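You operate a simulated robot arm through the tools that you are given. There is no shell and no other tool. Be economical: measure what you need, move in short steps, check, and stop when the job is done.

The job below is to be done with a simulated two-armed robot. You get a single attempt, and the scene is never put back.

## Task
Pick up the red book with one hand, pass it to the other hand and put it on the yellow kit mat.
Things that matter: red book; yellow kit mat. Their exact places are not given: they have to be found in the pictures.

Only the result counts: the job must be done as asked and must still hold three seconds after the hand-in. Knocking over, shifting, dropping, spilling or breaking anything else fails it.

## Robot
Two 6-joint arms with two-finger grippers on one trunk, on a base that drives. Base frame: it is fixed to the floor where the robot stands at the start and does not move with it; the origin is under the middle of the robot, x ahead of it, y to its left, z up; the surface under the hand at the start is at about z = 0.8. Readings come in m, degrees, newtons and seconds.
The left shoulder is at the start at [0.07, 0.176, 0.915], the right one opposite. With the tool pointing down near the work surface each hand reaches from about 0.46 to 0.78 m from the robot's upright axis, wherever it stands, measured 20 degrees to its own side. Places, roughly: red book (3x15x19 cm) [0.8, 0, 0.9]; yellow kit mat (37x22 cm) [4.24, 1.72, 0.88]. Payload 2.45 kg a hand.
The tool frame of a hand sits at the grasp point between the pads (the TCP): z along the fingers, y along the line on which they close. The tips reach 0.026 m beyond it. The gripper opens to 0.096 m. The gripper's body begins 0.069 m behind the TCP.
Orientation is that of the tool frame in the base frame, as [roll, pitch, yaw] about the fixed x, y, z axes, in that order (R = Rz(yaw) Ry(pitch) Rx(roll)). With the fingers straight down and closing along the base's y, the tool's x points along the base's -x, its y along +y and its z along -z.

## Interface
- The arms move only by the tool arm_command. It takes "left_increments", "right_increments" or both (then of equal length, played together; a hand with none holds still); each is a list that holds one entry, the list of rows, each a list of 7 numbers: the opening in per cent of the stroke, from 0 (shut) to 100 (fully open), then the shift along the tool's x, y, z in m, then the turn, a rotation vector about the tool's x, y, z in degrees. In form: [[[hand, tx, ty, tz, wx, wy, wz], ...]]. A call has 1 to 12 rows; each row shifts and turns the commanded pose from where the row before left it, along the tool's axes as they then stand. Each row takes 0.2 s and may step no farther than 0.05 m and 8.6 degrees from the row before; otherwise, or with a gripper value out of range, the whole call is refused. A pose out of reach is approached as far as the arm can. The call stops where the force on the tool passes 40 N (or 10 N more than at its start, if that is more) or the arm is blocked; 0.2 s more then pass. The fingers move at their own pace and stop on an object; they squeeze with about 38 N. The grip force told is the motor's: it shows also when the fingers shut on nothing. Time passes only in rows, and 0.2 s behind the last, so rows that do not move let the fingers close. It gives the time, the measured TCP pose, the force on the tool (base axes), the opening and the grip force at its end, in the units of the frame above (readings bear some noise), with the torque about the TCP (base axes, N m) and any sound that the robot's microphone picked up, and new pictures: "show" is both (left out), scene, wrist or none (wrist: the cameras of the hands that moved).
- Cameras (640 x 400 px; columns grow to the right, rows downward): "scene" is now at [0.1429, -0.0105, 1.2556]; the picture's right is [-0.10, -0.99, 0.00], its down [-0.36, 0.04, -0.93] and it looks along [0.93, -0.09, -0.36] (base axes); focal length 283 px, centre (320, 200). "left" rides on the left gripper at [0.082, -0.003, -0.098] in its tool frame; the picture's right is [0.04, 1.00, 0.00], its down [-0.73, 0.03, -0.68] and it looks along [-0.68, 0.03, 0.73] (tool axes); focal length 256 px, centre (320, 200). "right" rides on the right gripper at [0.082, 0.003, -0.098] in its tool frame; the picture's right is [-0.04, 1.00, 0.00], its down [-0.73, -0.03, -0.68] and it looks along [-0.68, -0.03, 0.73] (tool axes); focal length 256 px, centre (320, 200).
- lift_body(by): slides the trunk up (or, below 0, down) by that many m; the arms and the scene camera ride with it, the base frame stays. It gives what a move gives, with no picture.
- steer(legs): drives the robot by 1 to 6 legs, each [ahead, left, turn to the left] in m, m and degrees, along the robot's own axes; the way and the turn of a leg run together, so that a leg with both is an arc; at most 1.5 m and 180 degrees a leg. The arms and the cameras ride along, it lands a little off, and it stops where it bumps. It gives what a move gives, and a new picture of the scene camera.
- pan_tilt(pan, tilt): turns the head with the scene camera to pan (to the left, within 86 degrees either way) and tilt (down, from -29 to 69), counted from straight ahead of the robot. It gives what a move gives, and a new picture of the scene camera.
- probe_pixels(camera, pixels): for up to 12 pixels [column, row] of the newest picture of that camera ("zoom" is the newest enlarged one), the place [x, y, z] in the base frame of the surface seen there, good to about 0.002 m. No time passes.
- enlarge(camera, box): a new picture of the part [left, top, right, bottom] of that camera's present view, enlarged. No time passes.
- sign_off(): hands the job in; it is judged then, once.

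Work in short steps. Measure before you move; look again where a grasp or a placing could have gone wrong, and mend it. You have 80 turns and 260 pictures in all, those below and enlarged ones among them. Open the grippers and draw the arms clear of the work before you hand the job in, unless the task says otherwise; then end with one line.

The tools are called after "Emit:" as a command line: name --argument value ..., lists and objects as JSON in quotes. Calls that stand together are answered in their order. arm_command: Moves the arms, as the interface text tells. Its arguments: {"type":"object","properties":{"left_increments":{"type":"array"},"right_increments":{"type":"array"},"show":{"type":"string","enum":["both","scene","wrist","none"]}},"required":[]} The other tools are called the same way: lift_body (by) slides the trunk up or down; steer (legs) drives the base; pan_tilt (pan, tilt) turns the head that bears the scene camera; probe_pixels (camera, pixels) gives the place of the surface under pixels of a picture; enlarge (camera, box) takes an enlarged picture of a part of a camera's view; sign_off () hands the job in.

At the start:

```text
t: 0.0
left_tool_pos: [0.6027, 0.2925, 1.1381]
left_ee_rot: [179.9, 0.0, -179.9]
left_force: [-0.1, -0.3, 0.5]
left_ft_torque: [-0.02, 0.06, -0.01]
left_opening: 0.0958
left_grip_force: 0.1
right_tool_pos: [0.4824, -0.2369, 1.1394]
right_ee_rot: [-179.9, 0.0, 180.0]
right_force: [0.0, 0.4, 0.9]
right_ft_torque: [-0.01, -0.03, 0.02]
right_opening: 0.0962
right_grip_force: 0.1
trunk travel left (down, up): [-0.4, 0.44]
robot x, y, heading: [0.0037, 0.0015, -0.1]
head pan, tilt: [-5.8, 21.3]
```

scene: 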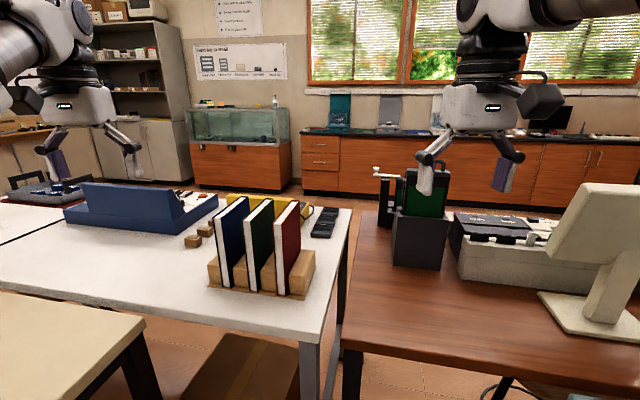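
right: 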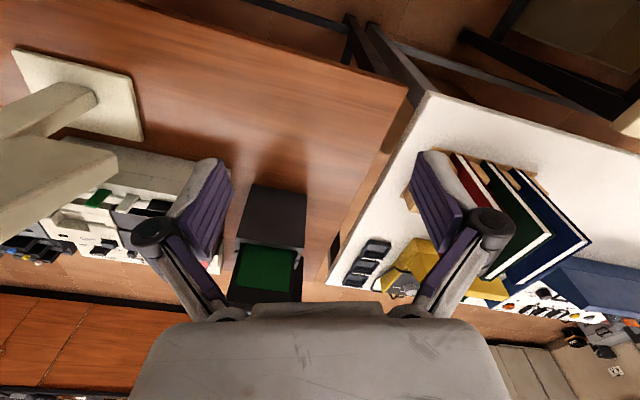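
left: 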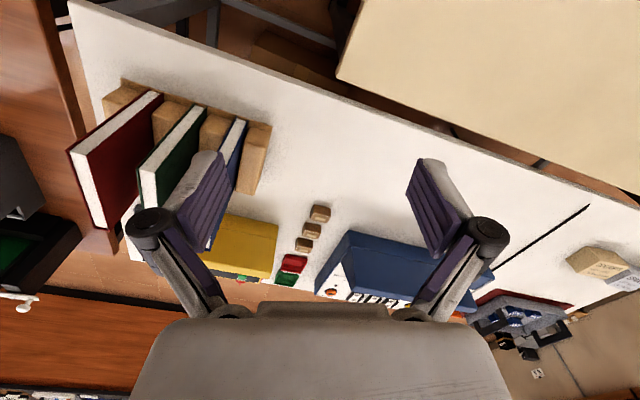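

The red book stands in the wooden rack around (290,245) in the scene picture. I enlarge it to measure it.

Emit:
enlarge --camera "scene" --box '[180, 170, 360, 310]'

Emit:
probe_pixels --camera "scene" --pixels '[[298, 204], [279, 290], [288, 292], [290, 204], [292, 240], [255, 240], [265, 203], [308, 283], [212, 280], [310, 255], [340, 280], [346, 215]]'

```text
2.86 times, centred on (270, 240) of scene
```

zoom: 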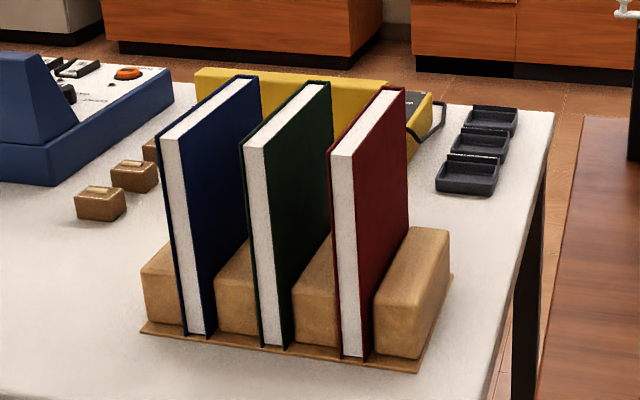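

```text
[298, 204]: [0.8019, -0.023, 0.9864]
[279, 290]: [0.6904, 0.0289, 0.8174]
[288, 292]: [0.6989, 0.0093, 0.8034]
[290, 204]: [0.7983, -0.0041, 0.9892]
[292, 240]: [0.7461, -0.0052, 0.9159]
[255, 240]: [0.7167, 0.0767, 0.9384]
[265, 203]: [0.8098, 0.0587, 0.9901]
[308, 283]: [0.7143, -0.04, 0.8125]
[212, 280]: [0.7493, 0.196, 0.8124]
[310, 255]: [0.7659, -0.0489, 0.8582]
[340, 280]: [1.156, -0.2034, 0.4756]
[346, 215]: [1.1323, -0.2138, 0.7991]
```

I measure the top edges of the red and green books in the zoomed picture.

Emit:
probe_pixels --camera "zoom" --pixels '[[333, 153], [352, 158], [382, 92], [402, 92], [345, 153], [393, 91], [326, 88], [267, 150], [300, 115], [368, 120], [343, 340], [410, 240]]'

Emit:
probe_pixels --camera "right" --pixels '[[452, 155], [462, 154], [470, 152], [480, 165], [500, 200], [490, 172]]'

Emit:
enlarge --camera "left" --box '[50, 60, 290, 260]'

```text
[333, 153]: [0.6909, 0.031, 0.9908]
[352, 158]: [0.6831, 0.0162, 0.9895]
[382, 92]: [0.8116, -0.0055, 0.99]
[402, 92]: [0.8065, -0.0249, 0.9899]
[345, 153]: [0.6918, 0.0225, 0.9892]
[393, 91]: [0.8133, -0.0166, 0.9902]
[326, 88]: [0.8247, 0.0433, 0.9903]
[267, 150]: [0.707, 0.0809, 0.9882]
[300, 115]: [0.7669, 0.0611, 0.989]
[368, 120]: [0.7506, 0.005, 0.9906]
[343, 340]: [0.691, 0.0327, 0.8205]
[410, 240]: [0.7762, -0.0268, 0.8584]
```

```text
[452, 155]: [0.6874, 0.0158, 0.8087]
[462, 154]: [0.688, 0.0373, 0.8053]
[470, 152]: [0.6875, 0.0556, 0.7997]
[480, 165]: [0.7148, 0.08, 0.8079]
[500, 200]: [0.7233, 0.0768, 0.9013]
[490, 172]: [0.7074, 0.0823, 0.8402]
```

```text
2.00 times, centred on (170, 160) of left
```

zoom: 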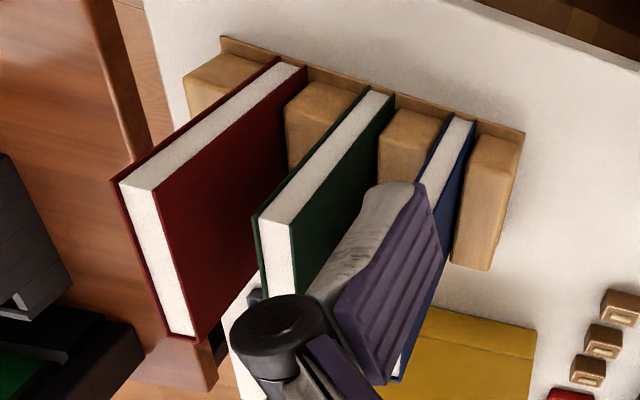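

I fix the red book's corners from the left hand's view.

Emit:
probe_pixels --camera "zoom" --pixels '[[274, 64], [303, 70], [286, 68], [116, 182], [156, 192], [136, 184], [210, 125], [195, 116], [228, 136], [275, 218], [263, 210], [290, 222]]'

```text
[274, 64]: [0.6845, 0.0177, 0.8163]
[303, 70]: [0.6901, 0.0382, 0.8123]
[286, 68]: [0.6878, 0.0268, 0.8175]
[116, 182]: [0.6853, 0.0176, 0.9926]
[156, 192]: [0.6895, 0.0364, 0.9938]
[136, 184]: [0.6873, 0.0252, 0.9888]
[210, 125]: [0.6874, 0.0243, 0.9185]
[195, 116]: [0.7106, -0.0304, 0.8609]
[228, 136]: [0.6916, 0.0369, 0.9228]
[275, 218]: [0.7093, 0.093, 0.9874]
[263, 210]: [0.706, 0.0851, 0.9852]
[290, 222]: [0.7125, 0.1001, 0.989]
```

Red book: top centre near (0.757, 0.003), yaw about -18°, top z 0.992. I look down to check the free floor before driving closer.

Emit:
pan_tilt --pan 0 --tilt 55

```text
t: 1.0
left_tool_pos: [0.6028, 0.2926, 1.1364]
left_ee_rot: [180.0, 0.1, -180.0]
left_force: [-0.2, -0.7, -0.7]
left_ft_torque: [-0.02, -0.01, 0.03]
left_opening: 0.0959
left_grip_force: 0.1
right_tool_pos: [0.4815, -0.2375, 1.1384]
right_ee_rot: [179.9, 0.0, -180.0]
right_force: [0.9, -0.1, 0.6]
right_ft_torque: [0.03, 0.02, 0.02]
right_opening: 0.0961
right_grip_force: 0.0
trunk travel left (down, up): [-0.4, 0.44]
robot x, y, heading: [0.0039, 0.0017, 0.1]
head pan, tilt: [0.0, 55.0]
```

scene: 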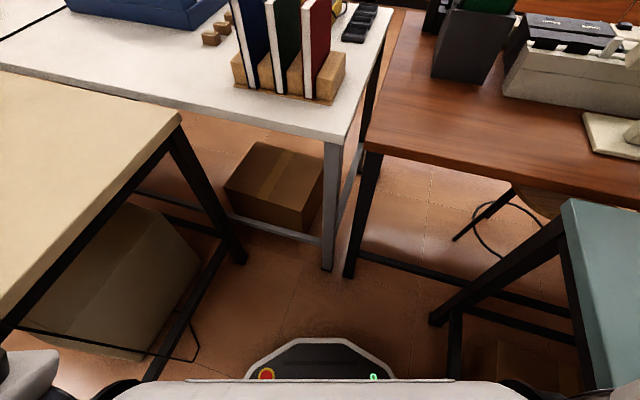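

I probe the table corners, legs and the base front.

Emit:
probe_pixels --camera "scene" --pixels '[[328, 270], [348, 276], [238, 262], [335, 138], [180, 115], [365, 147], [432, 325], [562, 205], [318, 340], [245, 378], [395, 378], [200, 118]]'

Emit:
enlarge --camera "scene" --box '[220, 0, 400, 112]'

```text
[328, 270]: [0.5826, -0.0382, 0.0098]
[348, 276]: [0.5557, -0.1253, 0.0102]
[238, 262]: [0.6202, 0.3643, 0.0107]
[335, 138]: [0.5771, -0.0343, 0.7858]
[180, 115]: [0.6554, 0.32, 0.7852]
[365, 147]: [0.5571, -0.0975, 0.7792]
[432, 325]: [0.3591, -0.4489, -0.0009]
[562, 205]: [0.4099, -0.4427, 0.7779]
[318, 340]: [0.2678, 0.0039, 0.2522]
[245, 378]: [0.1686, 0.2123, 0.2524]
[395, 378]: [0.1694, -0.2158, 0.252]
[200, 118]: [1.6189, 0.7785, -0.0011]
```

```text
3.56 times, centred on (310, 56) of scene
```

zoom: 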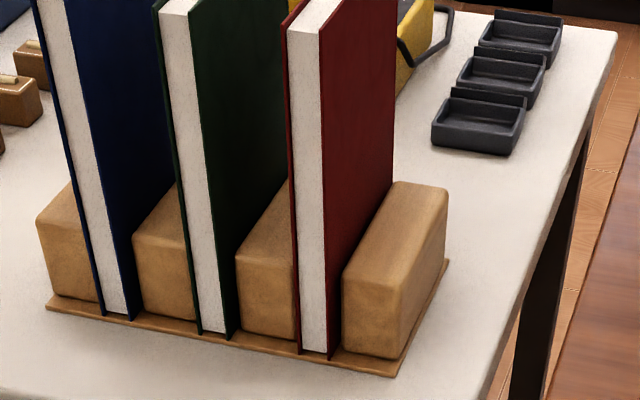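

Emit:
probe_pixels --camera "scene" --pixels '[[90, 213], [10, 305], [150, 375], [590, 320], [570, 390], [600, 380]]'

Emit:
pan_tilt --pan 80 --tilt 30

Emit:
pan_tilt --pan -80 --tilt 30

```text
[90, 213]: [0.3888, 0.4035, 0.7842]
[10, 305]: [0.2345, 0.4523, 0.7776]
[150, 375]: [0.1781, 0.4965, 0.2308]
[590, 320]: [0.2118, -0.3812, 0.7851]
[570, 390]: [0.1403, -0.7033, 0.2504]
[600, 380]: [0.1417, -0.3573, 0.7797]
```

```text
t: 2.5
left_tool_pos: [0.6034, 0.292, 1.1382]
left_ee_rot: [180.0, 0.0, -180.0]
left_force: [-0.3, 0.4, -0.6]
left_ft_torque: [0.01, 0.01, 0.03]
left_opening: 0.0959
left_grip_force: 0.0
right_tool_pos: [0.4824, -0.2365, 1.1388]
right_ee_rot: [-179.9, 0.0, 180.0]
right_force: [0.1, -0.7, -1.0]
right_ft_torque: [0.0, 0.01, -0.01]
right_opening: 0.0963
right_grip_force: 0.1
trunk travel left (down, up): [-0.4, 0.44]
robot x, y, heading: [-0.0007, 0.0001, -0.1]
head pan, tilt: [80.0, 30.0]
```

scene: 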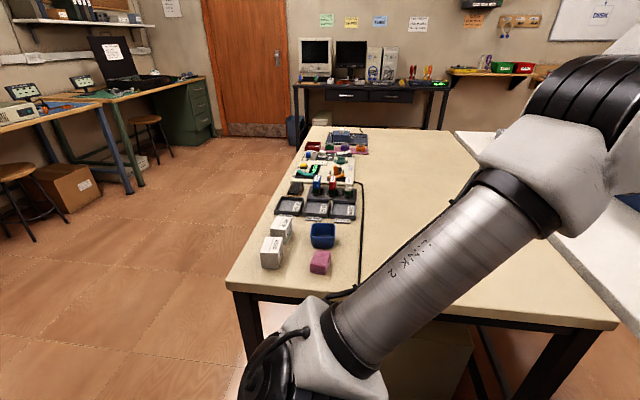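

```text
t: 5.0
left_tool_pos: [0.602, 0.2936, 1.1382]
left_ee_rot: [-180.0, 0.1, -179.9]
left_force: [-0.3, 0.6, 0.3]
left_ft_torque: [-0.02, -0.03, -0.02]
left_opening: 0.096
left_grip_force: 0.1
right_tool_pos: [0.4838, -0.2369, 1.1386]
right_ee_rot: [-180.0, 0.1, 180.0]
right_force: [0.1, 0.2, 0.2]
right_ft_torque: [0.01, 0.02, 0.03]
right_opening: 0.096
right_grip_force: 0.1
trunk travel left (down, up): [-0.4, 0.44]
robot x, y, heading: [0.0, -0.0, 0.3]
head pan, tilt: [-80.0, 30.0]
```

scene: 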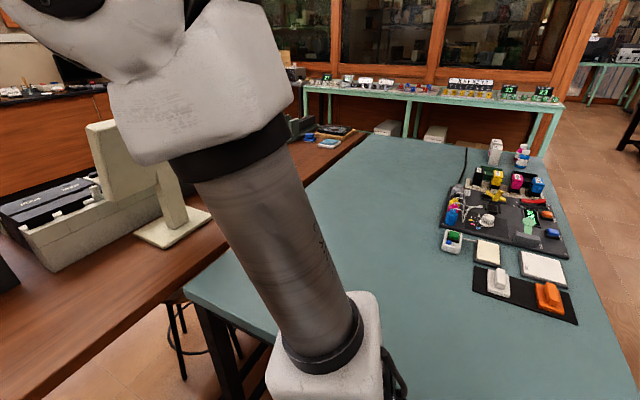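

I look toward the mat's rough place to find it and the way there.

Emit:
pan_tilt --pan 22 --tilt 12

Emit:
enlarge --camera "scene" --box '[200, 120, 440, 270]'

Emit:
pan_tilt --pan -25 --tilt 20

```text
t: 6.8
left_tool_pos: [0.6037, 0.2916, 1.1372]
left_ee_rot: [-180.0, 0.1, -179.9]
left_force: [0.2, -1.0, 0.5]
left_ft_torque: [-0.01, 0.01, -0.04]
left_opening: 0.096
left_grip_force: 0.1
right_tool_pos: [0.4828, -0.2372, 1.1393]
right_ee_rot: [180.0, 0.0, -180.0]
right_force: [0.5, -0.3, -0.2]
right_ft_torque: [-0.01, 0.0, 0.02]
right_opening: 0.096
right_grip_force: 0.0
trunk travel left (down, up): [-0.4, 0.44]
robot x, y, heading: [0.0022, 0.0022, 0.3]
head pan, tilt: [22.0, 12.0]
```

scene: 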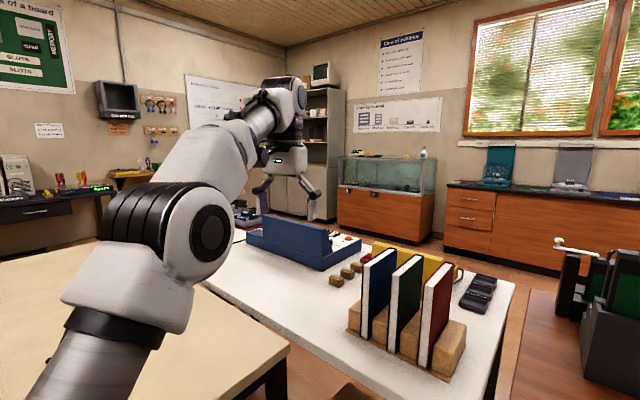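

```text
2.67 times, centred on (320, 195) of scene
```

zoom: 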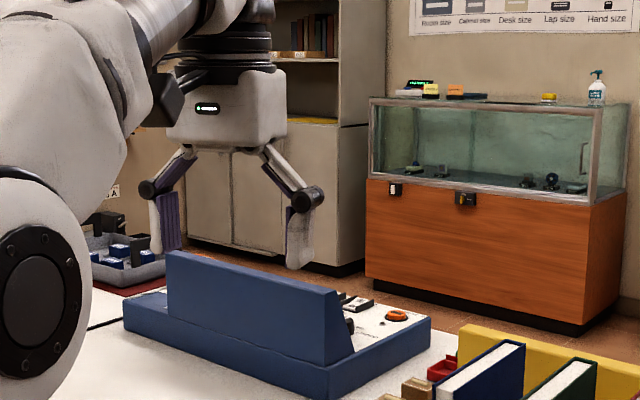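

```text
t: 7.9
left_tool_pos: [0.6035, 0.2929, 1.1368]
left_ee_rot: [180.0, 0.1, -180.0]
left_force: [1.1, -0.4, -1.1]
left_ft_torque: [-0.04, 0.0, -0.02]
left_opening: 0.096
left_grip_force: 0.0
right_tool_pos: [0.4822, -0.2366, 1.1383]
right_ee_rot: [179.9, 0.0, -180.0]
right_force: [-0.2, 0.3, -0.6]
right_ft_torque: [-0.01, -0.02, 0.01]
right_opening: 0.096
right_grip_force: 0.1
trunk travel left (down, up): [-0.4, 0.44]
robot x, y, heading: [-0.0006, 0.0022, -0.1]
head pan, tilt: [-25.0, 20.0]
```

scene: 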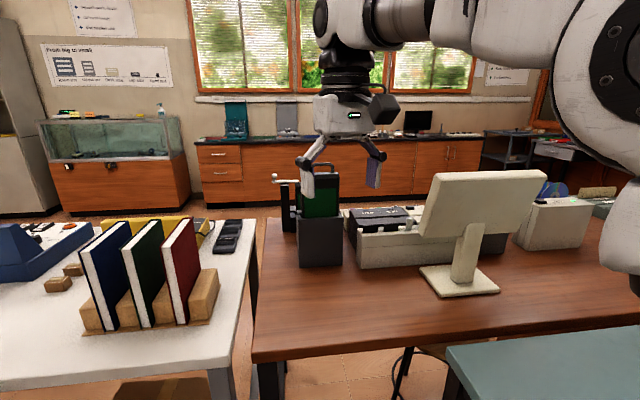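

The mat seems to lie in the niche of the tall cabinet (yellow strip at about (320,165) of the earlier view). First the grasp: drive 0.1 m forward.

Emit:
steer --legs '[[0.1, 0, 0]]'

Emit:
pan_tilt --pan 0 --tilt 35

```text
t: 9.1
left_tool_pos: [0.7014, 0.2935, 1.1362]
left_ee_rot: [180.0, 0.0, 179.9]
left_force: [0.3, 0.9, 0.4]
left_ft_torque: [0.01, 0.04, 0.02]
left_opening: 0.096
left_grip_force: 0.0
right_tool_pos: [0.5819, -0.2362, 1.1377]
right_ee_rot: [179.9, -0.1, 180.0]
right_force: [0.5, 0.6, -0.7]
right_ft_torque: [0.01, 0.04, 0.01]
right_opening: 0.0961
right_grip_force: 0.1
trunk travel left (down, up): [-0.4, 0.44]
robot x, y, heading: [0.1055, -0.0043, -0.1]
head pan, tilt: [-25.0, 20.0]
```

scene: 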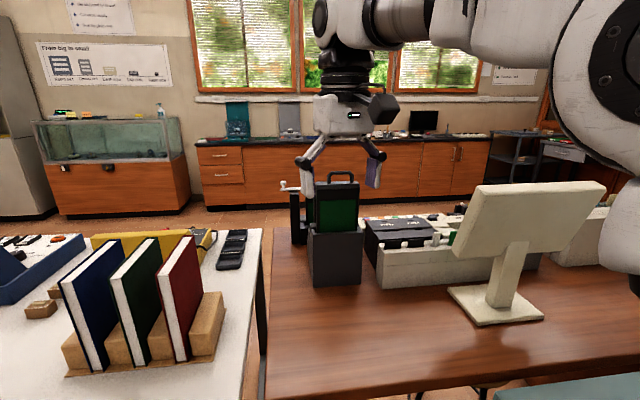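

```text
t: 9.9
left_tool_pos: [0.7016, 0.2923, 1.1374]
left_ee_rot: [-180.0, 0.0, -180.0]
left_force: [0.6, -0.5, -0.6]
left_ft_torque: [0.02, -0.02, 0.0]
left_opening: 0.0958
left_grip_force: 0.1
right_tool_pos: [0.5806, -0.2375, 1.1394]
right_ee_rot: [180.0, 0.1, -179.9]
right_force: [0.1, -0.2, 0.1]
right_ft_torque: [-0.03, 0.03, -0.03]
right_opening: 0.0961
right_grip_force: 0.1
trunk travel left (down, up): [-0.4, 0.44]
robot x, y, heading: [0.1021, -0.0014, -0.0]
head pan, tilt: [0.0, 35.0]
```

scene: 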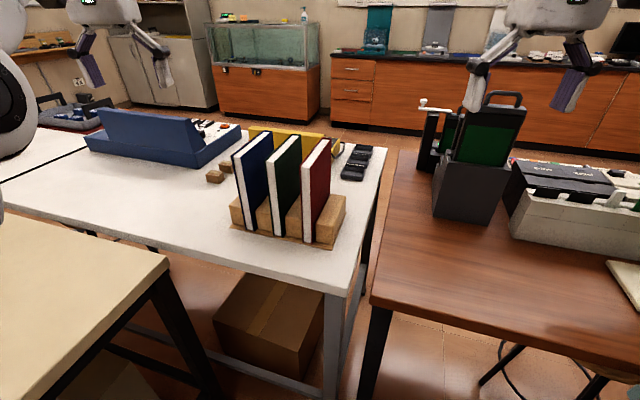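

Right hand moves above the red book with yaw -18.5° and fingers partly open, staying high.

Emit:
arm_command --right_increments '[[[100, -0.029, 0.04, 0, 0, 0, 0], [100, -0.029, 0.04, 0, 0, 0, 0], [100, -0.029, 0.04, 0, 0, 0, 0], [80, -0.029, 0.04, 0, 0, 0, 0], [62, -0.029, 0.04, 0, 0, 0, 0], [62, -0.03, 0.04, 0, 0, 0, 0], [62, 0, 0, 0, 0, 0, 6.2], [62, 0, 0, 0, 0, 0, 6.2], [62, 0, 0, 0, 0, 0, 6.1], [62, 0, 0, 0, 0, 0, 0]]]'

```text
t: 12.2
left_tool_pos: [0.7016, 0.2937, 1.1376]
left_ee_rot: [-179.9, 0.1, -180.0]
left_force: [0.5, -0.9, 1.0]
left_ft_torque: [0.01, 0.03, -0.01]
left_opening: 0.0959
left_grip_force: 0.2
right_tool_pos: [0.6958, -0.0361, 1.0974]
right_ee_rot: [-180.0, 0.0, 161.6]
right_force: [-1.0, 0.6, 0.4]
right_ft_torque: [-0.01, 0.01, 0.0]
right_opening: 0.0594
right_grip_force: 0.1
right hand out of reach, approached as far as the arm can: row 4, 5, 6
trunk travel left (down, up): [-0.4, 0.44]
robot x, y, heading: [0.1018, -0.0016, 0.2]
head pan, tilt: [0.0, 35.0]
```

scene: 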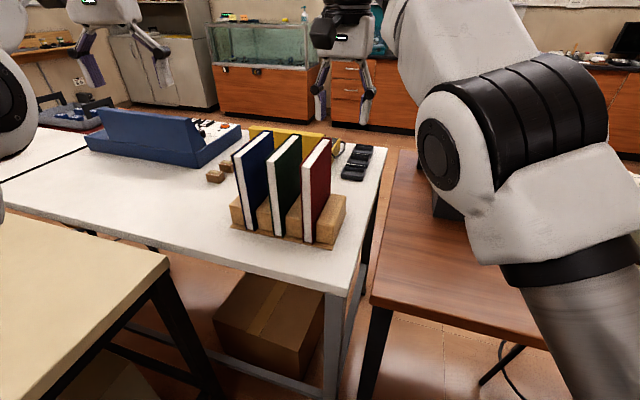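
right: 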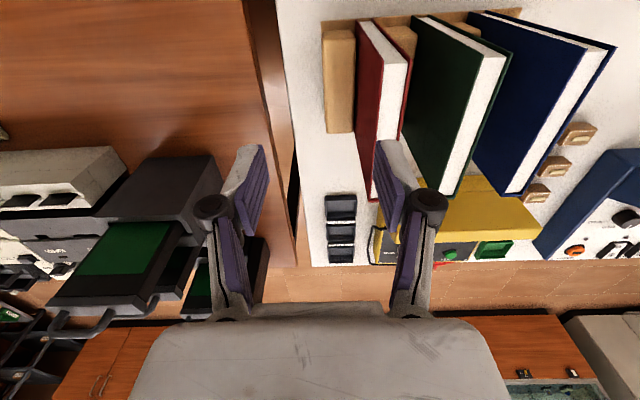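

The reach is short at this height since the shoulder is low; I raise the trunk by 0.2 m.

Emit:
lift_body --by 0.2

```text
t: 14.3
left_tool_pos: [0.7017, 0.2933, 1.3367]
left_ee_rot: [-179.9, 0.1, -180.0]
left_force: [-0.2, -0.8, 1.5]
left_ft_torque: [0.03, 0.02, 0.01]
left_opening: 0.0958
left_grip_force: 0.1
right_tool_pos: [0.6952, -0.0358, 1.2976]
right_ee_rot: [-179.9, 0.0, 161.6]
right_force: [0.1, 0.6, 0.5]
right_ft_torque: [-0.01, -0.01, 0.01]
right_opening: 0.0595
right_grip_force: 0.0
trunk travel left (down, up): [-0.6, 0.24]
robot x, y, heading: [0.0988, 0.0012, 0.1]
head pan, tilt: [0.0, 35.0]
```

Lower 0.16 m in place, then I check before shifting sideways.

Emit:
arm_command --right_increments '[[[62, 0, 0, 0.04, 0, 0, 0], [62, 0, 0, 0.04, 0, 0, 0], [62, 0, 0, 0.04, 0, 0, 0], [62, 0, 0, 0.04, 0, 0, 0], [62, -0.0232, 0.0283, 0, 0, 0, 0], [62, -0.0232, 0.0283, 0, 0, 0, 0], [62, 0, 0, 0, 0, 0, 0]]]'

```text
t: 15.9
left_tool_pos: [0.6993, 0.2914, 1.3405]
left_ee_rot: [-180.0, 0.2, -180.0]
left_force: [-0.6, 0.7, 0.4]
left_ft_torque: [0.01, -0.04, -0.02]
left_opening: 0.096
left_grip_force: 0.1
right_tool_pos: [0.7552, -0.0012, 1.14]
right_ee_rot: [179.6, -0.1, 161.1]
right_force: [0.5, -0.3, 0.9]
right_ft_torque: [0.01, -0.03, -0.01]
right_opening: 0.0597
right_grip_force: 0.0
trunk travel left (down, up): [-0.6, 0.24]
robot x, y, heading: [0.1017, -0.0017, 0.1]
head pan, tilt: [0.0, 35.0]
```

scene: 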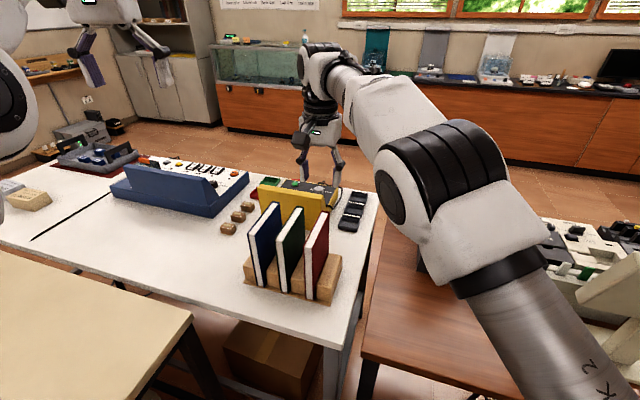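
right: 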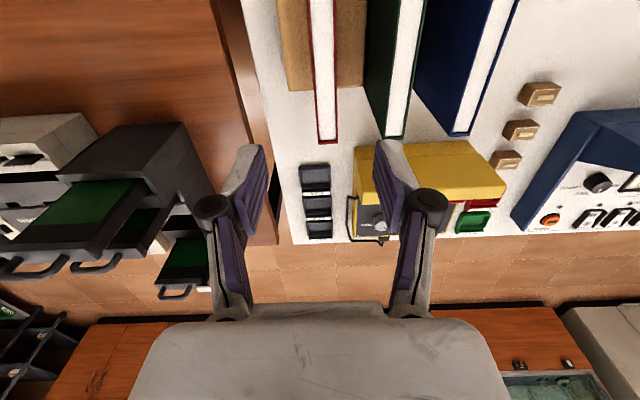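

The book now appears aligned at px (326,70) in the right view; I probe its top edges exactly.

Emit:
probe_pixels --camera "right" --pixels '[[319, 140], [336, 140], [328, 140], [328, 100], [316, 100], [335, 100], [311, 30], [333, 30], [322, 5], [312, 5], [334, 5], [378, 100]]'

Emit:
enlarge --camera "right" --box '[260, 0, 420, 150]'

```text
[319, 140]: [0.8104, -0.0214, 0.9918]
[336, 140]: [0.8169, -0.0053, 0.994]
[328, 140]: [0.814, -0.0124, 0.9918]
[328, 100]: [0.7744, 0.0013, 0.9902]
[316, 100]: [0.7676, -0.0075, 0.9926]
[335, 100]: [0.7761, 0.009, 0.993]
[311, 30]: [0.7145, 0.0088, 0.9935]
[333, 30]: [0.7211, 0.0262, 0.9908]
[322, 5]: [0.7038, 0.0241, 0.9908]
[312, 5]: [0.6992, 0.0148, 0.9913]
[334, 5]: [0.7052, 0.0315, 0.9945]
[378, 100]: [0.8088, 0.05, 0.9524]
```

```text
2.67 times, centred on (340, 75) of right
```

zoom: 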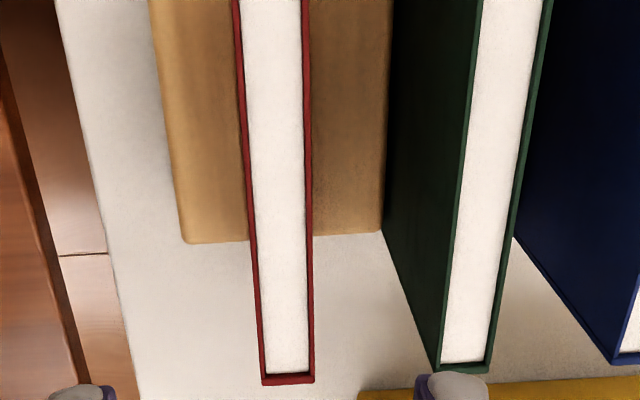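

Centre line at TCP x is y≈0.006, so I shift 6.6 mm across and descend to just above the book to check.

Emit:
arm_command --right_increments '[[[62, 0.0054, 0.0066, 0, 0, 0, 0], [62, 0, 0, 0.035, 0, 0, 0], [62, 0, 0, 0.035, 0, 0, 0], [62, 0, 0, 0.035, 0, 0, 0], [62, 0, 0, 0, 0, 0, 0]]]'

```text
t: 17.1
left_tool_pos: [0.7007, 0.2924, 1.3376]
left_ee_rot: [180.0, 0.1, -179.9]
left_force: [0.1, -0.1, 0.4]
left_ft_torque: [-0.02, -0.03, 0.02]
left_opening: 0.096
left_grip_force: 0.1
right_tool_pos: [0.7701, -0.0078, 1.0404]
right_ee_rot: [179.5, -0.3, 160.7]
right_force: [0.5, 0.1, 0.3]
right_ft_torque: [-0.02, -0.02, -0.03]
right_opening: 0.0596
right_grip_force: 0.0
right hand out of reach, approached as far as the arm can: row 2, 3, 4
trunk travel left (down, up): [-0.6, 0.24]
robot x, y, heading: [0.0984, 0.0012, 0.1]
head pan, tilt: [0.0, 35.0]
```

scene: 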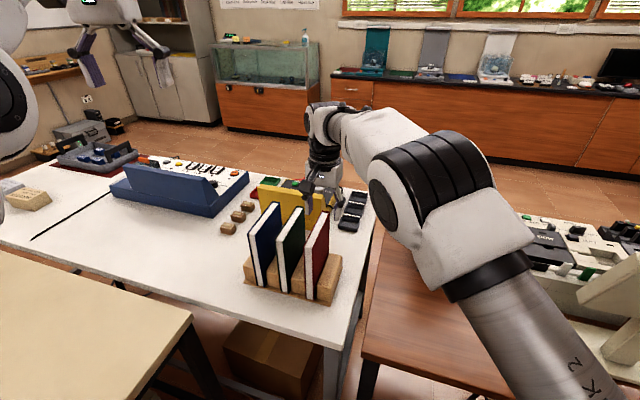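
right: 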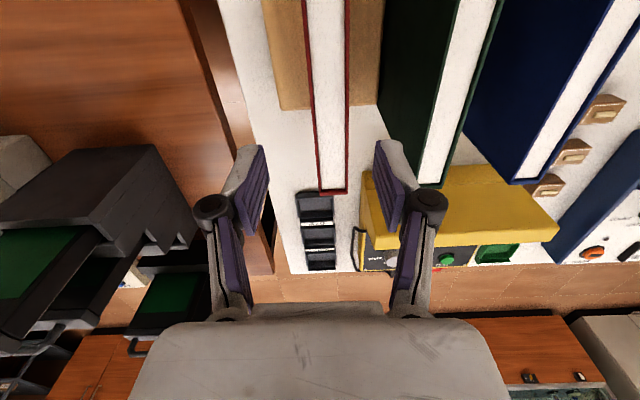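

The arm can't follow lower there, but it reached well at z 1.14. I go back up and will descend with the trunk instead.

Emit:
arm_command --right_increments '[[[62, 0, 0, -0.035, 0, 0, 0], [62, 0, 0, -0.035, 0, 0, 0], [62, 0, 0, -0.035, 0, 0, 0], [62, 0, 0, 0, 0, 0, 0]]]' --show "none"

```text
t: 18.1
left_tool_pos: [0.7012, 0.2932, 1.336]
left_ee_rot: [179.9, 0.1, -180.0]
left_force: [-0.6, -0.8, 0.3]
left_ft_torque: [-0.02, -0.01, -0.01]
left_opening: 0.0961
left_grip_force: 0.1
right_tool_pos: [0.7661, 0.0004, 1.1433]
right_ee_rot: [180.0, 0.1, 161.6]
right_force: [-0.4, -0.1, -0.5]
right_ft_torque: [-0.02, -0.01, -0.02]
right_opening: 0.0595
right_grip_force: 0.1
trunk travel left (down, up): [-0.6, 0.24]
robot x, y, heading: [0.0985, 0.0018, -0.2]
head pan, tilt: [0.0, 35.0]
```

Fine alignment, then a partial trunk descent of 0.1 m.

Emit:
arm_command --right_increments '[[[62, 0.0155, 0.0023, 0, 0, 0, 0], [62, 0, 0, 0, 0, 0, 0]]]' --show "none"

Emit:
lift_body --by -0.1

Emit:
enlarge --camera "right" --box '[160, 0, 480, 200]'

```text
t: 18.7
left_tool_pos: [0.7019, 0.2927, 1.3358]
left_ee_rot: [180.0, 0.1, -180.0]
left_force: [-0.2, 0.4, -0.3]
left_ft_torque: [0.04, 0.03, 0.03]
left_opening: 0.0959
left_grip_force: 0.0
right_tool_pos: [0.7572, -0.0007, 1.1389]
right_ee_rot: [179.7, -0.7, 160.8]
right_force: [-0.4, 0.2, -0.4]
right_ft_torque: [0.01, -0.01, -0.01]
right_opening: 0.0597
right_grip_force: 0.0
trunk travel left (down, up): [-0.6, 0.24]
robot x, y, heading: [0.0993, 0.0008, 0.3]
head pan, tilt: [0.0, 35.0]
```

```text
t: 20.1
left_tool_pos: [0.7004, 0.2934, 1.237]
left_ee_rot: [179.9, 0.1, 180.0]
left_force: [0.0, -0.5, 0.4]
left_ft_torque: [0.0, 0.02, -0.01]
left_opening: 0.0959
left_grip_force: 0.1
right_tool_pos: [0.7558, -0.0007, 1.0429]
right_ee_rot: [179.5, -0.3, 160.7]
right_force: [-0.5, 0.5, -0.7]
right_ft_torque: [-0.02, 0.0, 0.03]
right_opening: 0.0597
right_grip_force: 0.1
trunk travel left (down, up): [-0.5, 0.34]
robot x, y, heading: [0.0967, -0.0029, 0.3]
head pan, tilt: [0.0, 35.0]
```

```text
2.00 times, centred on (320, 100) of right
```

zoom: 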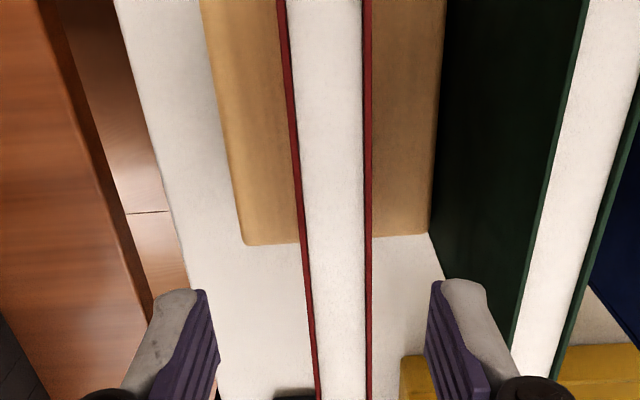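

The fingers sit about 6 mm to the right of the book and the arm balks going left. I shift the base 0.06 m left to free the arm.

Emit:
steer --legs '[[0, 0.06, 0]]'

Emit:
arm_command --right_increments '[[[62, 0.01, -0.025, 0, 0, 0, 0], [62, 0.01, -0.025, 0, 0, 0, 0], [62, 0, 0, 0, 0, 0, 0]]]' --show "wrist"

```text
t: 21.0
left_tool_pos: [0.7005, 0.3539, 1.2371]
left_ee_rot: [-180.0, 0.1, 180.0]
left_force: [0.0, 0.5, -0.1]
left_ft_torque: [-0.1, 0.03, 0.0]
left_opening: 0.096
left_grip_force: 0.2
right_tool_pos: [0.7571, 0.0584, 1.0439]
right_ee_rot: [179.6, -0.3, 160.7]
right_force: [0.5, 0.5, -1.0]
right_ft_torque: [-0.04, -0.02, -0.01]
right_opening: 0.0594
right_grip_force: 0.1
trunk travel left (down, up): [-0.5, 0.34]
robot x, y, heading: [0.1018, 0.0597, 0.1]
head pan, tilt: [0.0, 35.0]
```

scene: 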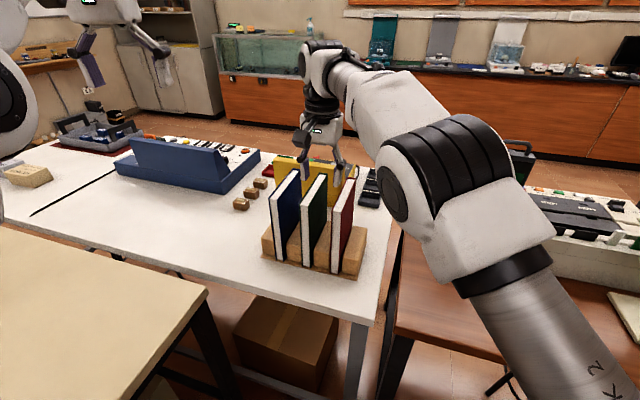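

```text
t: 22.0
left_tool_pos: [0.7001, 0.3528, 1.2381]
left_ee_rot: [180.0, 0.1, -179.9]
left_force: [0.0, -0.6, 0.0]
left_ft_torque: [-0.01, -0.03, 0.01]
left_opening: 0.0962
left_grip_force: 0.2
right_tool_pos: [0.7253, 0.0028, 1.0159]
right_ee_rot: [179.1, -3.9, 159.5]
right_force: [-0.5, -1.3, 0.3]
right_ft_torque: [0.03, 0.0, 0.0]
right_opening: 0.0594
right_grip_force: 0.1
trunk travel left (down, up): [-0.5, 0.34]
robot x, y, heading: [0.1045, 0.0588, -0.1]
head pan, tilt: [0.0, 35.0]
stopped in row 3 (right hand): the arm was blocked; the commanded pose is now the measured one
```

right: 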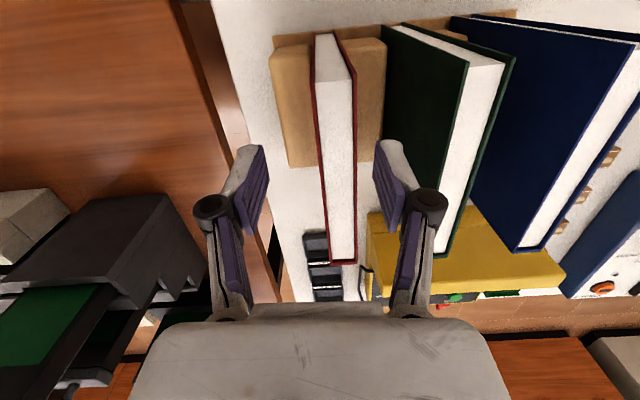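

The arm reads as blocked in this cross-body pose. I raise the trunk clear of the books and turn the robot left, so that the book lies about 20° on the right hand's own side.

Emit:
lift_body --by 0.2

Emit:
probe_pixels --camera "scene" --pixels '[[395, 195], [360, 75], [320, 60], [500, 200], [520, 320], [318, 130]]'

```text
t: 24.2
left_tool_pos: [0.7012, 0.3532, 1.4368]
left_ee_rot: [-180.0, 0.1, -179.8]
left_force: [-0.2, 0.7, 0.1]
left_ft_torque: [0.05, 0.0, 0.0]
left_opening: 0.0962
left_grip_force: 0.0
right_tool_pos: [0.7256, 0.004, 1.2172]
right_ee_rot: [179.3, -3.9, 159.6]
right_force: [-0.9, -0.2, 0.4]
right_ft_torque: [0.01, 0.07, -0.02]
right_opening: 0.0594
right_grip_force: 0.0
trunk travel left (down, up): [-0.7, 0.14]
robot x, y, heading: [0.1047, 0.0603, 0.1]
head pan, tilt: [0.0, 35.0]
```

```text
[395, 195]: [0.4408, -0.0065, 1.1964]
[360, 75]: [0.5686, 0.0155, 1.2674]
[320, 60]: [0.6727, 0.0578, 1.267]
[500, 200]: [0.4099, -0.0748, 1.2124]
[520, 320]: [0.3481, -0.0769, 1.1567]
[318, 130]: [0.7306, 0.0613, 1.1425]
```

Turn the robot 17° to the left.

Emit:
steer --legs '[[0, 0, 17]]'

```text
t: 25.6
left_tool_pos: [0.5891, 0.5158, 1.4369]
left_ee_rot: [180.0, 0.1, -162.9]
left_force: [-0.3, -0.7, -1.1]
left_ft_torque: [0.03, 0.01, -0.02]
left_opening: 0.096
left_grip_force: 0.1
right_tool_pos: [0.7157, 0.1891, 1.2158]
right_ee_rot: [179.3, -3.9, 176.4]
right_force: [0.7, 0.7, -0.5]
right_ft_torque: [-0.01, 0.01, -0.04]
right_opening: 0.0597
right_grip_force: 0.0
trunk travel left (down, up): [-0.7, 0.14]
robot x, y, heading: [0.0947, 0.0573, 17.3]
head pan, tilt: [0.0, 35.0]
```

scene: 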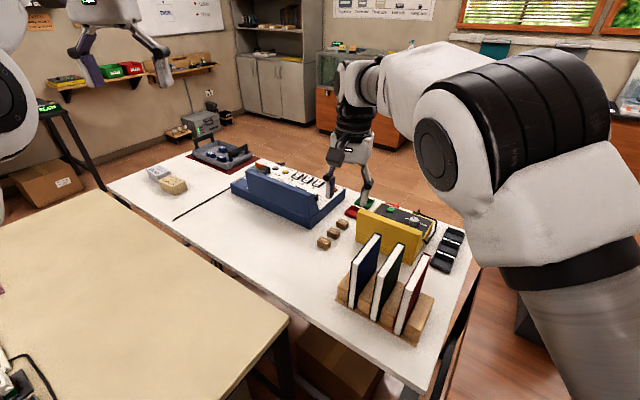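

Fix the tilt, move over to the red book and set the yaw.

Emit:
arm_command --right_increments '[[[62, 0, 0, 0, 0.7, -3.9, 0], [62, -0.0095, -0.0358, 0, 0, 0, 0], [62, -0.0095, -0.0358, 0, 0, 0, 0], [62, -0.0095, -0.0358, 0, 0, 0, 0], [62, -0.0095, -0.0358, 0, 0, 0, 0], [62, -0.0095, -0.0358, 0, 0, 0, 0], [62, 0, 0, 0, 0, 0, 7.3], [62, 0, 0, 0, 0, 0, 7.3], [62, 0, 0, 0, 0, 0, 0]]]' --show "wrist"

```text
t: 27.6
left_tool_pos: [0.5904, 0.5152, 1.4365]
left_ee_rot: [-179.9, 0.1, -162.9]
left_force: [0.2, -0.7, -0.1]
left_ft_torque: [0.03, 0.01, 0.01]
left_opening: 0.096
left_grip_force: 0.0
right_tool_pos: [0.7501, 0.0086, 1.2144]
right_ee_rot: [180.0, 0.0, 161.8]
right_force: [-0.1, -0.7, -0.4]
right_ft_torque: [0.02, 0.0, -0.01]
right_opening: 0.0594
right_grip_force: 0.2
trunk travel left (down, up): [-0.7, 0.14]
robot x, y, heading: [0.0977, 0.0603, 17.1]
head pan, tilt: [0.0, 35.0]
```

right: 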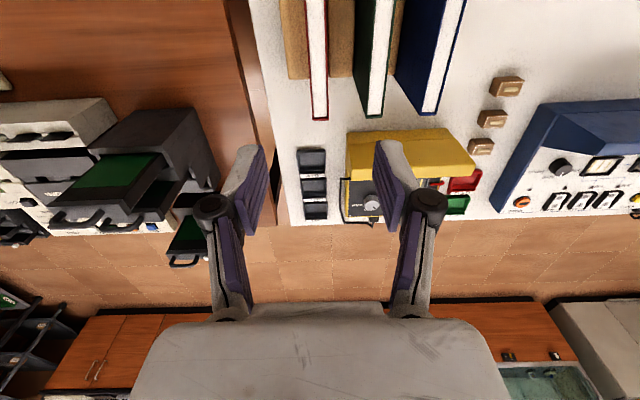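

Precise now: (0.750, 0.0086), yaw 161.8. I descend with the arm 0.17 m to just above the book.

Emit:
arm_command --right_increments '[[[62, 0, 0, 0.04, 0, 0, 0], [62, 0, 0, 0.04, 0, 0, 0], [62, 0, 0, 0.04, 0, 0, 0], [62, 0, 0, 0.04, 0, 0, 0], [62, 0, 0, 0.02, 0, 0, 0], [62, 0, 0, 0, 0, 0, 0]]]' --show "wrist"

```text
t: 29.0
left_tool_pos: [0.5878, 0.5154, 1.4376]
left_ee_rot: [-180.0, 0.1, -162.9]
left_force: [0.3, -1.0, 0.0]
left_ft_torque: [-0.01, -0.01, -0.01]
left_opening: 0.0959
left_grip_force: 0.0
right_tool_pos: [0.7483, 0.0083, 1.0359]
right_ee_rot: [180.0, -0.1, 161.9]
right_force: [0.1, 0.0, 0.4]
right_ft_torque: [0.0, 0.04, -0.01]
right_opening: 0.0594
right_grip_force: 0.0
trunk travel left (down, up): [-0.7, 0.14]
robot x, y, heading: [0.0981, 0.0581, 17.1]
head pan, tilt: [0.0, 35.0]
```

right: 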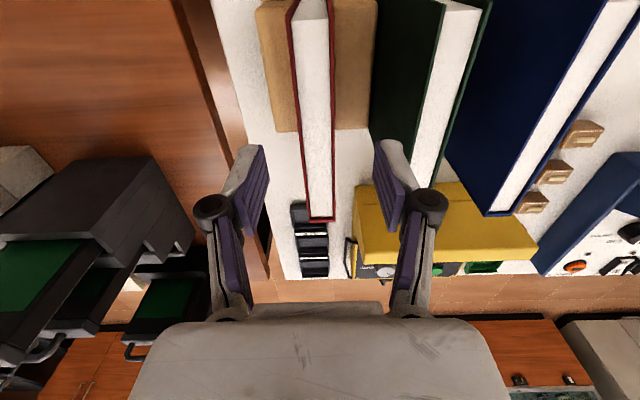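

Book is centred between the fingers (centre px 319). Descend 0.095 m and close.

Emit:
arm_command --right_increments '[[[62, 0, 0, 0.032, 0, 0, 0], [62, 0, 0, 0.032, 0, 0, 0], [62, 0, 0, 0.03, 0, 0, 0], [62, 0, 0, 0, 0, 0, 0], [30, 0, 0, 0, 0, 0, 0], [0, 0, 0, 0, 0, 0, 0], [0, 0, 0, 0, 0, 0, 0], [0, 0, 0, 0, 0, 0, 0]]]'

```text
t: 30.8
left_tool_pos: [0.5879, 0.5149, 1.4365]
left_ee_rot: [179.9, 0.0, -162.9]
left_force: [-0.2, -0.2, 1.5]
left_ft_torque: [-0.01, 0.03, -0.02]
left_opening: 0.0957
left_grip_force: 0.1
right_tool_pos: [0.7498, 0.0077, 0.9428]
right_ee_rot: [179.9, 0.0, 161.9]
right_force: [-0.8, 1.0, 0.3]
right_ft_torque: [0.06, -0.06, 0.02]
right_opening: 0.0214
right_grip_force: 37.8
trunk travel left (down, up): [-0.7, 0.14]
robot x, y, heading: [0.1003, 0.0579, 17.1]
head pan, tilt: [0.0, 35.0]
```

scene: 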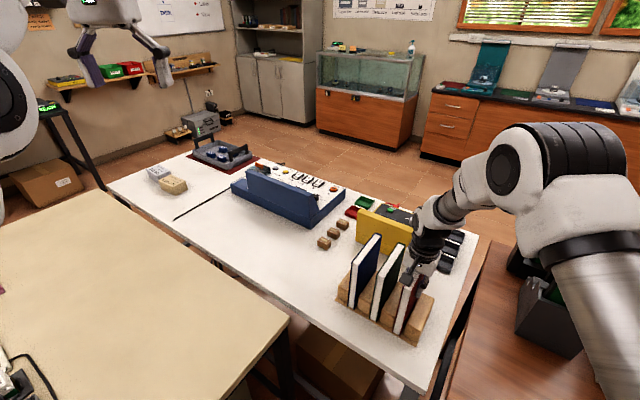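
right: 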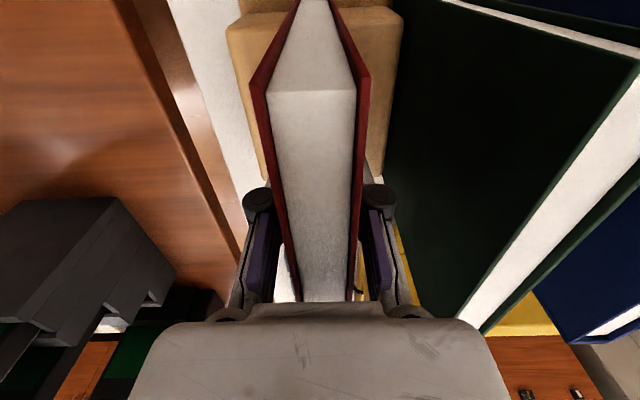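

Gripped (0.0214 m, 38 N). Lift straight up along the same path.

Emit:
arm_command --right_increments '[[[0, 0, 0, -0.02, 0, 0, 0], [0, 0, 0, -0.03, 0, 0, 0], [0, 0, 0, -0.03, 0, 0, 0], [0, 0, 0, -0.03, 0, 0, 0], [0, 0, 0, -0.03, 0, 0, 0], [0, 0, 0, -0.03, 0, 0, 0], [0, 0, 0, -0.03, 0, 0, 0], [0, 0, 0, -0.03, 0, 0, 0], [0, 0, 0, -0.03, 0, 0, 0], [0, 0, 0, 0, 0, 0, 0]]]'

```text
t: 33.0
left_tool_pos: [0.5901, 0.5166, 1.4358]
left_ee_rot: [-180.0, 0.0, -162.9]
left_force: [-0.1, 0.6, 0.3]
left_ft_torque: [-0.01, 0.01, 0.02]
left_opening: 0.0958
left_grip_force: 0.0
right_tool_pos: [0.7518, 0.0072, 1.2024]
right_ee_rot: [179.9, 0.0, 161.9]
right_force: [0.3, 0.5, -3.7]
right_ft_torque: [-0.03, 0.07, 0.02]
right_opening: 0.0217
right_grip_force: 37.7
trunk travel left (down, up): [-0.7, 0.14]
robot x, y, heading: [0.0969, 0.0592, 17.0]
head pan, tilt: [0.0, 35.0]
```

scene: 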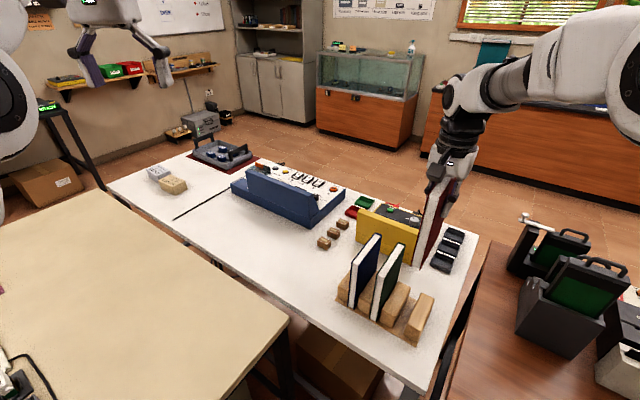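
right: 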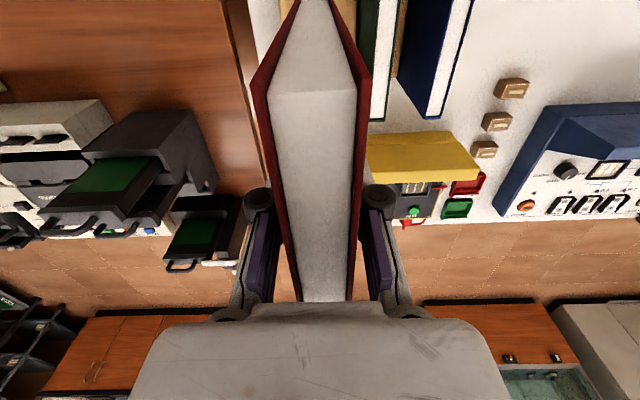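

The book is out of the rack cleanly. I look closer at the cabinet niche to see how the mat lies.

Emit:
enlarge --camera "scene" --box '[215, 0, 335, 75]'

Emit:
pan_tilt --pan 10 --tilt 10

Emit:
enlarge --camera "scene" --box '[220, 50, 460, 200]'

```text
5.33 times, centred on (275, 38) of scene
```

zoom: 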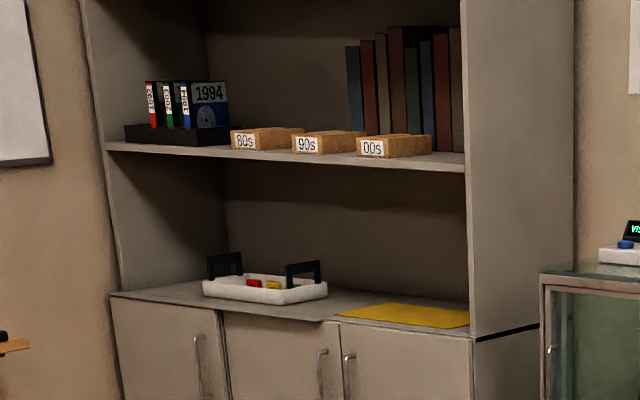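

```text
t: 33.9
left_tool_pos: [0.5888, 0.5161, 1.4359]
left_ee_rot: [-180.0, 0.1, -162.9]
left_force: [0.3, 0.0, -0.2]
left_ft_torque: [0.03, 0.0, 0.01]
left_opening: 0.0959
left_grip_force: 0.1
right_tool_pos: [0.7515, 0.0067, 1.2011]
right_ee_rot: [179.9, -0.2, 161.9]
right_force: [0.3, 0.2, -3.5]
right_ft_torque: [0.01, 0.04, 0.05]
right_opening: 0.0215
right_grip_force: 37.8
trunk travel left (down, up): [-0.7, 0.14]
robot x, y, heading: [0.0986, 0.059, 17.1]
head pan, tilt: [10.0, 10.0]
```

scene: 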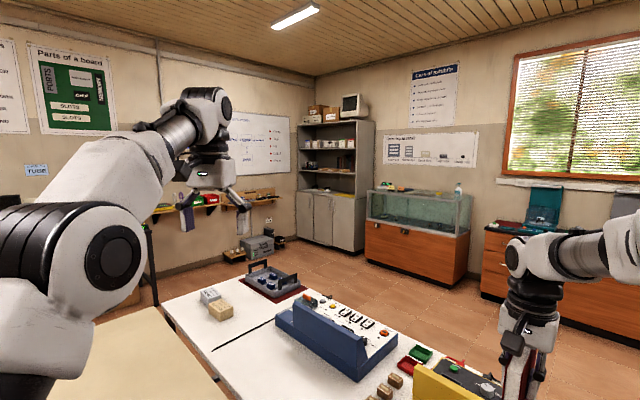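

```text
2.67 times, centred on (340, 125) of scene
```

zoom: 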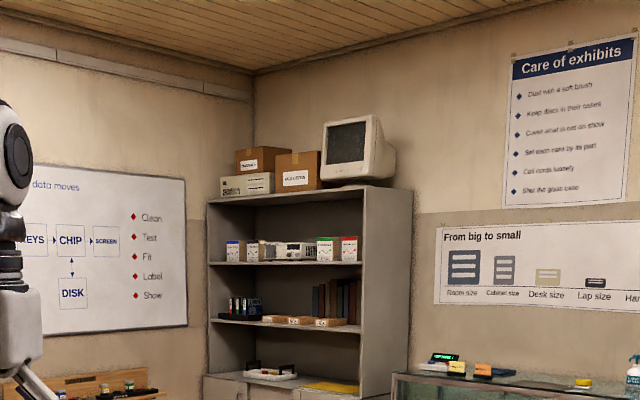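

The mat lies at the front right of the open niche. Now I map the room for a driving route: probing table ends in views to the left.

Emit:
probe_pixels --camera "scene" --pixels '[[165, 310], [270, 268], [300, 285], [300, 238], [365, 248], [375, 262], [150, 290], [180, 275], [245, 265], [340, 262], [462, 285], [260, 250]]'

Emit:
pan_tilt --pan 55 --tilt 30

```text
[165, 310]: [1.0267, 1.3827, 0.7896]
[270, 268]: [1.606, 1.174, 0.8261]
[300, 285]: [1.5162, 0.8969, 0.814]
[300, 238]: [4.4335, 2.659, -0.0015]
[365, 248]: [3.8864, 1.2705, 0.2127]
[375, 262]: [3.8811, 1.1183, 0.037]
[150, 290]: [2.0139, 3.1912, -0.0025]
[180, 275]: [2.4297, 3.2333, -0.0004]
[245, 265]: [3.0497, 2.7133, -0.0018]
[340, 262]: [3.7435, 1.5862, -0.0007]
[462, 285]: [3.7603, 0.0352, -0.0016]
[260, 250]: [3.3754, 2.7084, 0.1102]
```

```text
t: 35.0
left_tool_pos: [0.5893, 0.5158, 1.4369]
left_ee_rot: [180.0, 0.1, -162.8]
left_force: [1.0, 0.7, -0.2]
left_ft_torque: [0.01, -0.02, -0.01]
left_opening: 0.0959
left_grip_force: 0.0
right_tool_pos: [0.752, 0.0079, 1.2033]
right_ee_rot: [179.9, 0.0, 161.9]
right_force: [0.3, -0.4, -4.5]
right_ft_torque: [0.07, 0.03, -0.02]
right_opening: 0.0216
right_grip_force: 38.2
trunk travel left (down, up): [-0.7, 0.14]
robot x, y, heading: [0.099, 0.0593, 17.0]
head pan, tilt: [55.0, 30.0]
```

scene: 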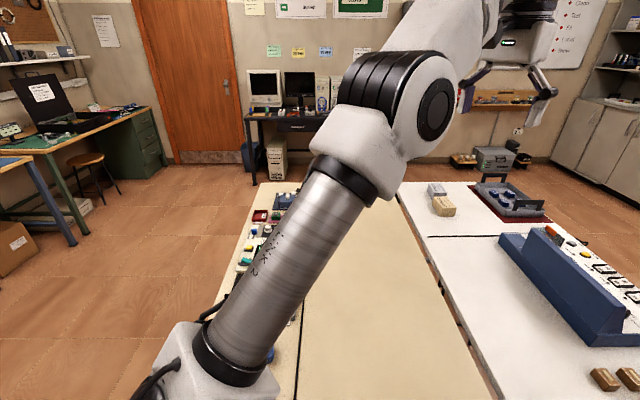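

Emit:
probe_pixels --camera "scene" --pixels '[[260, 184], [385, 190], [398, 184], [530, 185], [620, 262], [300, 165], [230, 170], [170, 175], [250, 125], [75, 240], [165, 165], [565, 190]]'

Emit:
pan_tilt --pan 86 --tilt 40

```text
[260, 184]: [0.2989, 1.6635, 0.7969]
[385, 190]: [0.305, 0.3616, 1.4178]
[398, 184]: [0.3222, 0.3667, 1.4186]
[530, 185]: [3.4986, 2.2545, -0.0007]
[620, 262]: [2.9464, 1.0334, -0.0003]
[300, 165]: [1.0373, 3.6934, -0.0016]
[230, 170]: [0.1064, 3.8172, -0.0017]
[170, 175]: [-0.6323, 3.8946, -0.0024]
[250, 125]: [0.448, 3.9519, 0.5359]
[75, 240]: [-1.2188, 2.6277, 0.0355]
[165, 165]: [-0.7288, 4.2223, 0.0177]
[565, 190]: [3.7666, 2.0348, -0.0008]
```

```text
t: 35.9
left_tool_pos: [0.5893, 0.5162, 1.4373]
left_ee_rot: [-179.9, 0.1, -162.9]
left_force: [0.0, 0.4, 0.1]
left_ft_torque: [0.0, 0.01, 0.04]
left_opening: 0.0957
left_grip_force: 0.1
right_tool_pos: [0.7517, 0.007, 1.2023]
right_ee_rot: [179.8, -0.1, 161.9]
right_force: [-0.3, 0.3, -3.5]
right_ft_torque: [-0.01, 0.02, 0.0]
right_opening: 0.0216
right_grip_force: 38.3
trunk travel left (down, up): [-0.7, 0.14]
robot x, y, heading: [0.0998, 0.0604, 17.2]
head pan, tilt: [85.9, 40.0]
```

scene: 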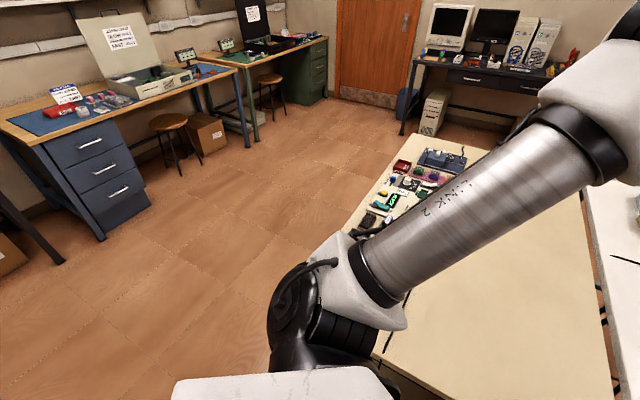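

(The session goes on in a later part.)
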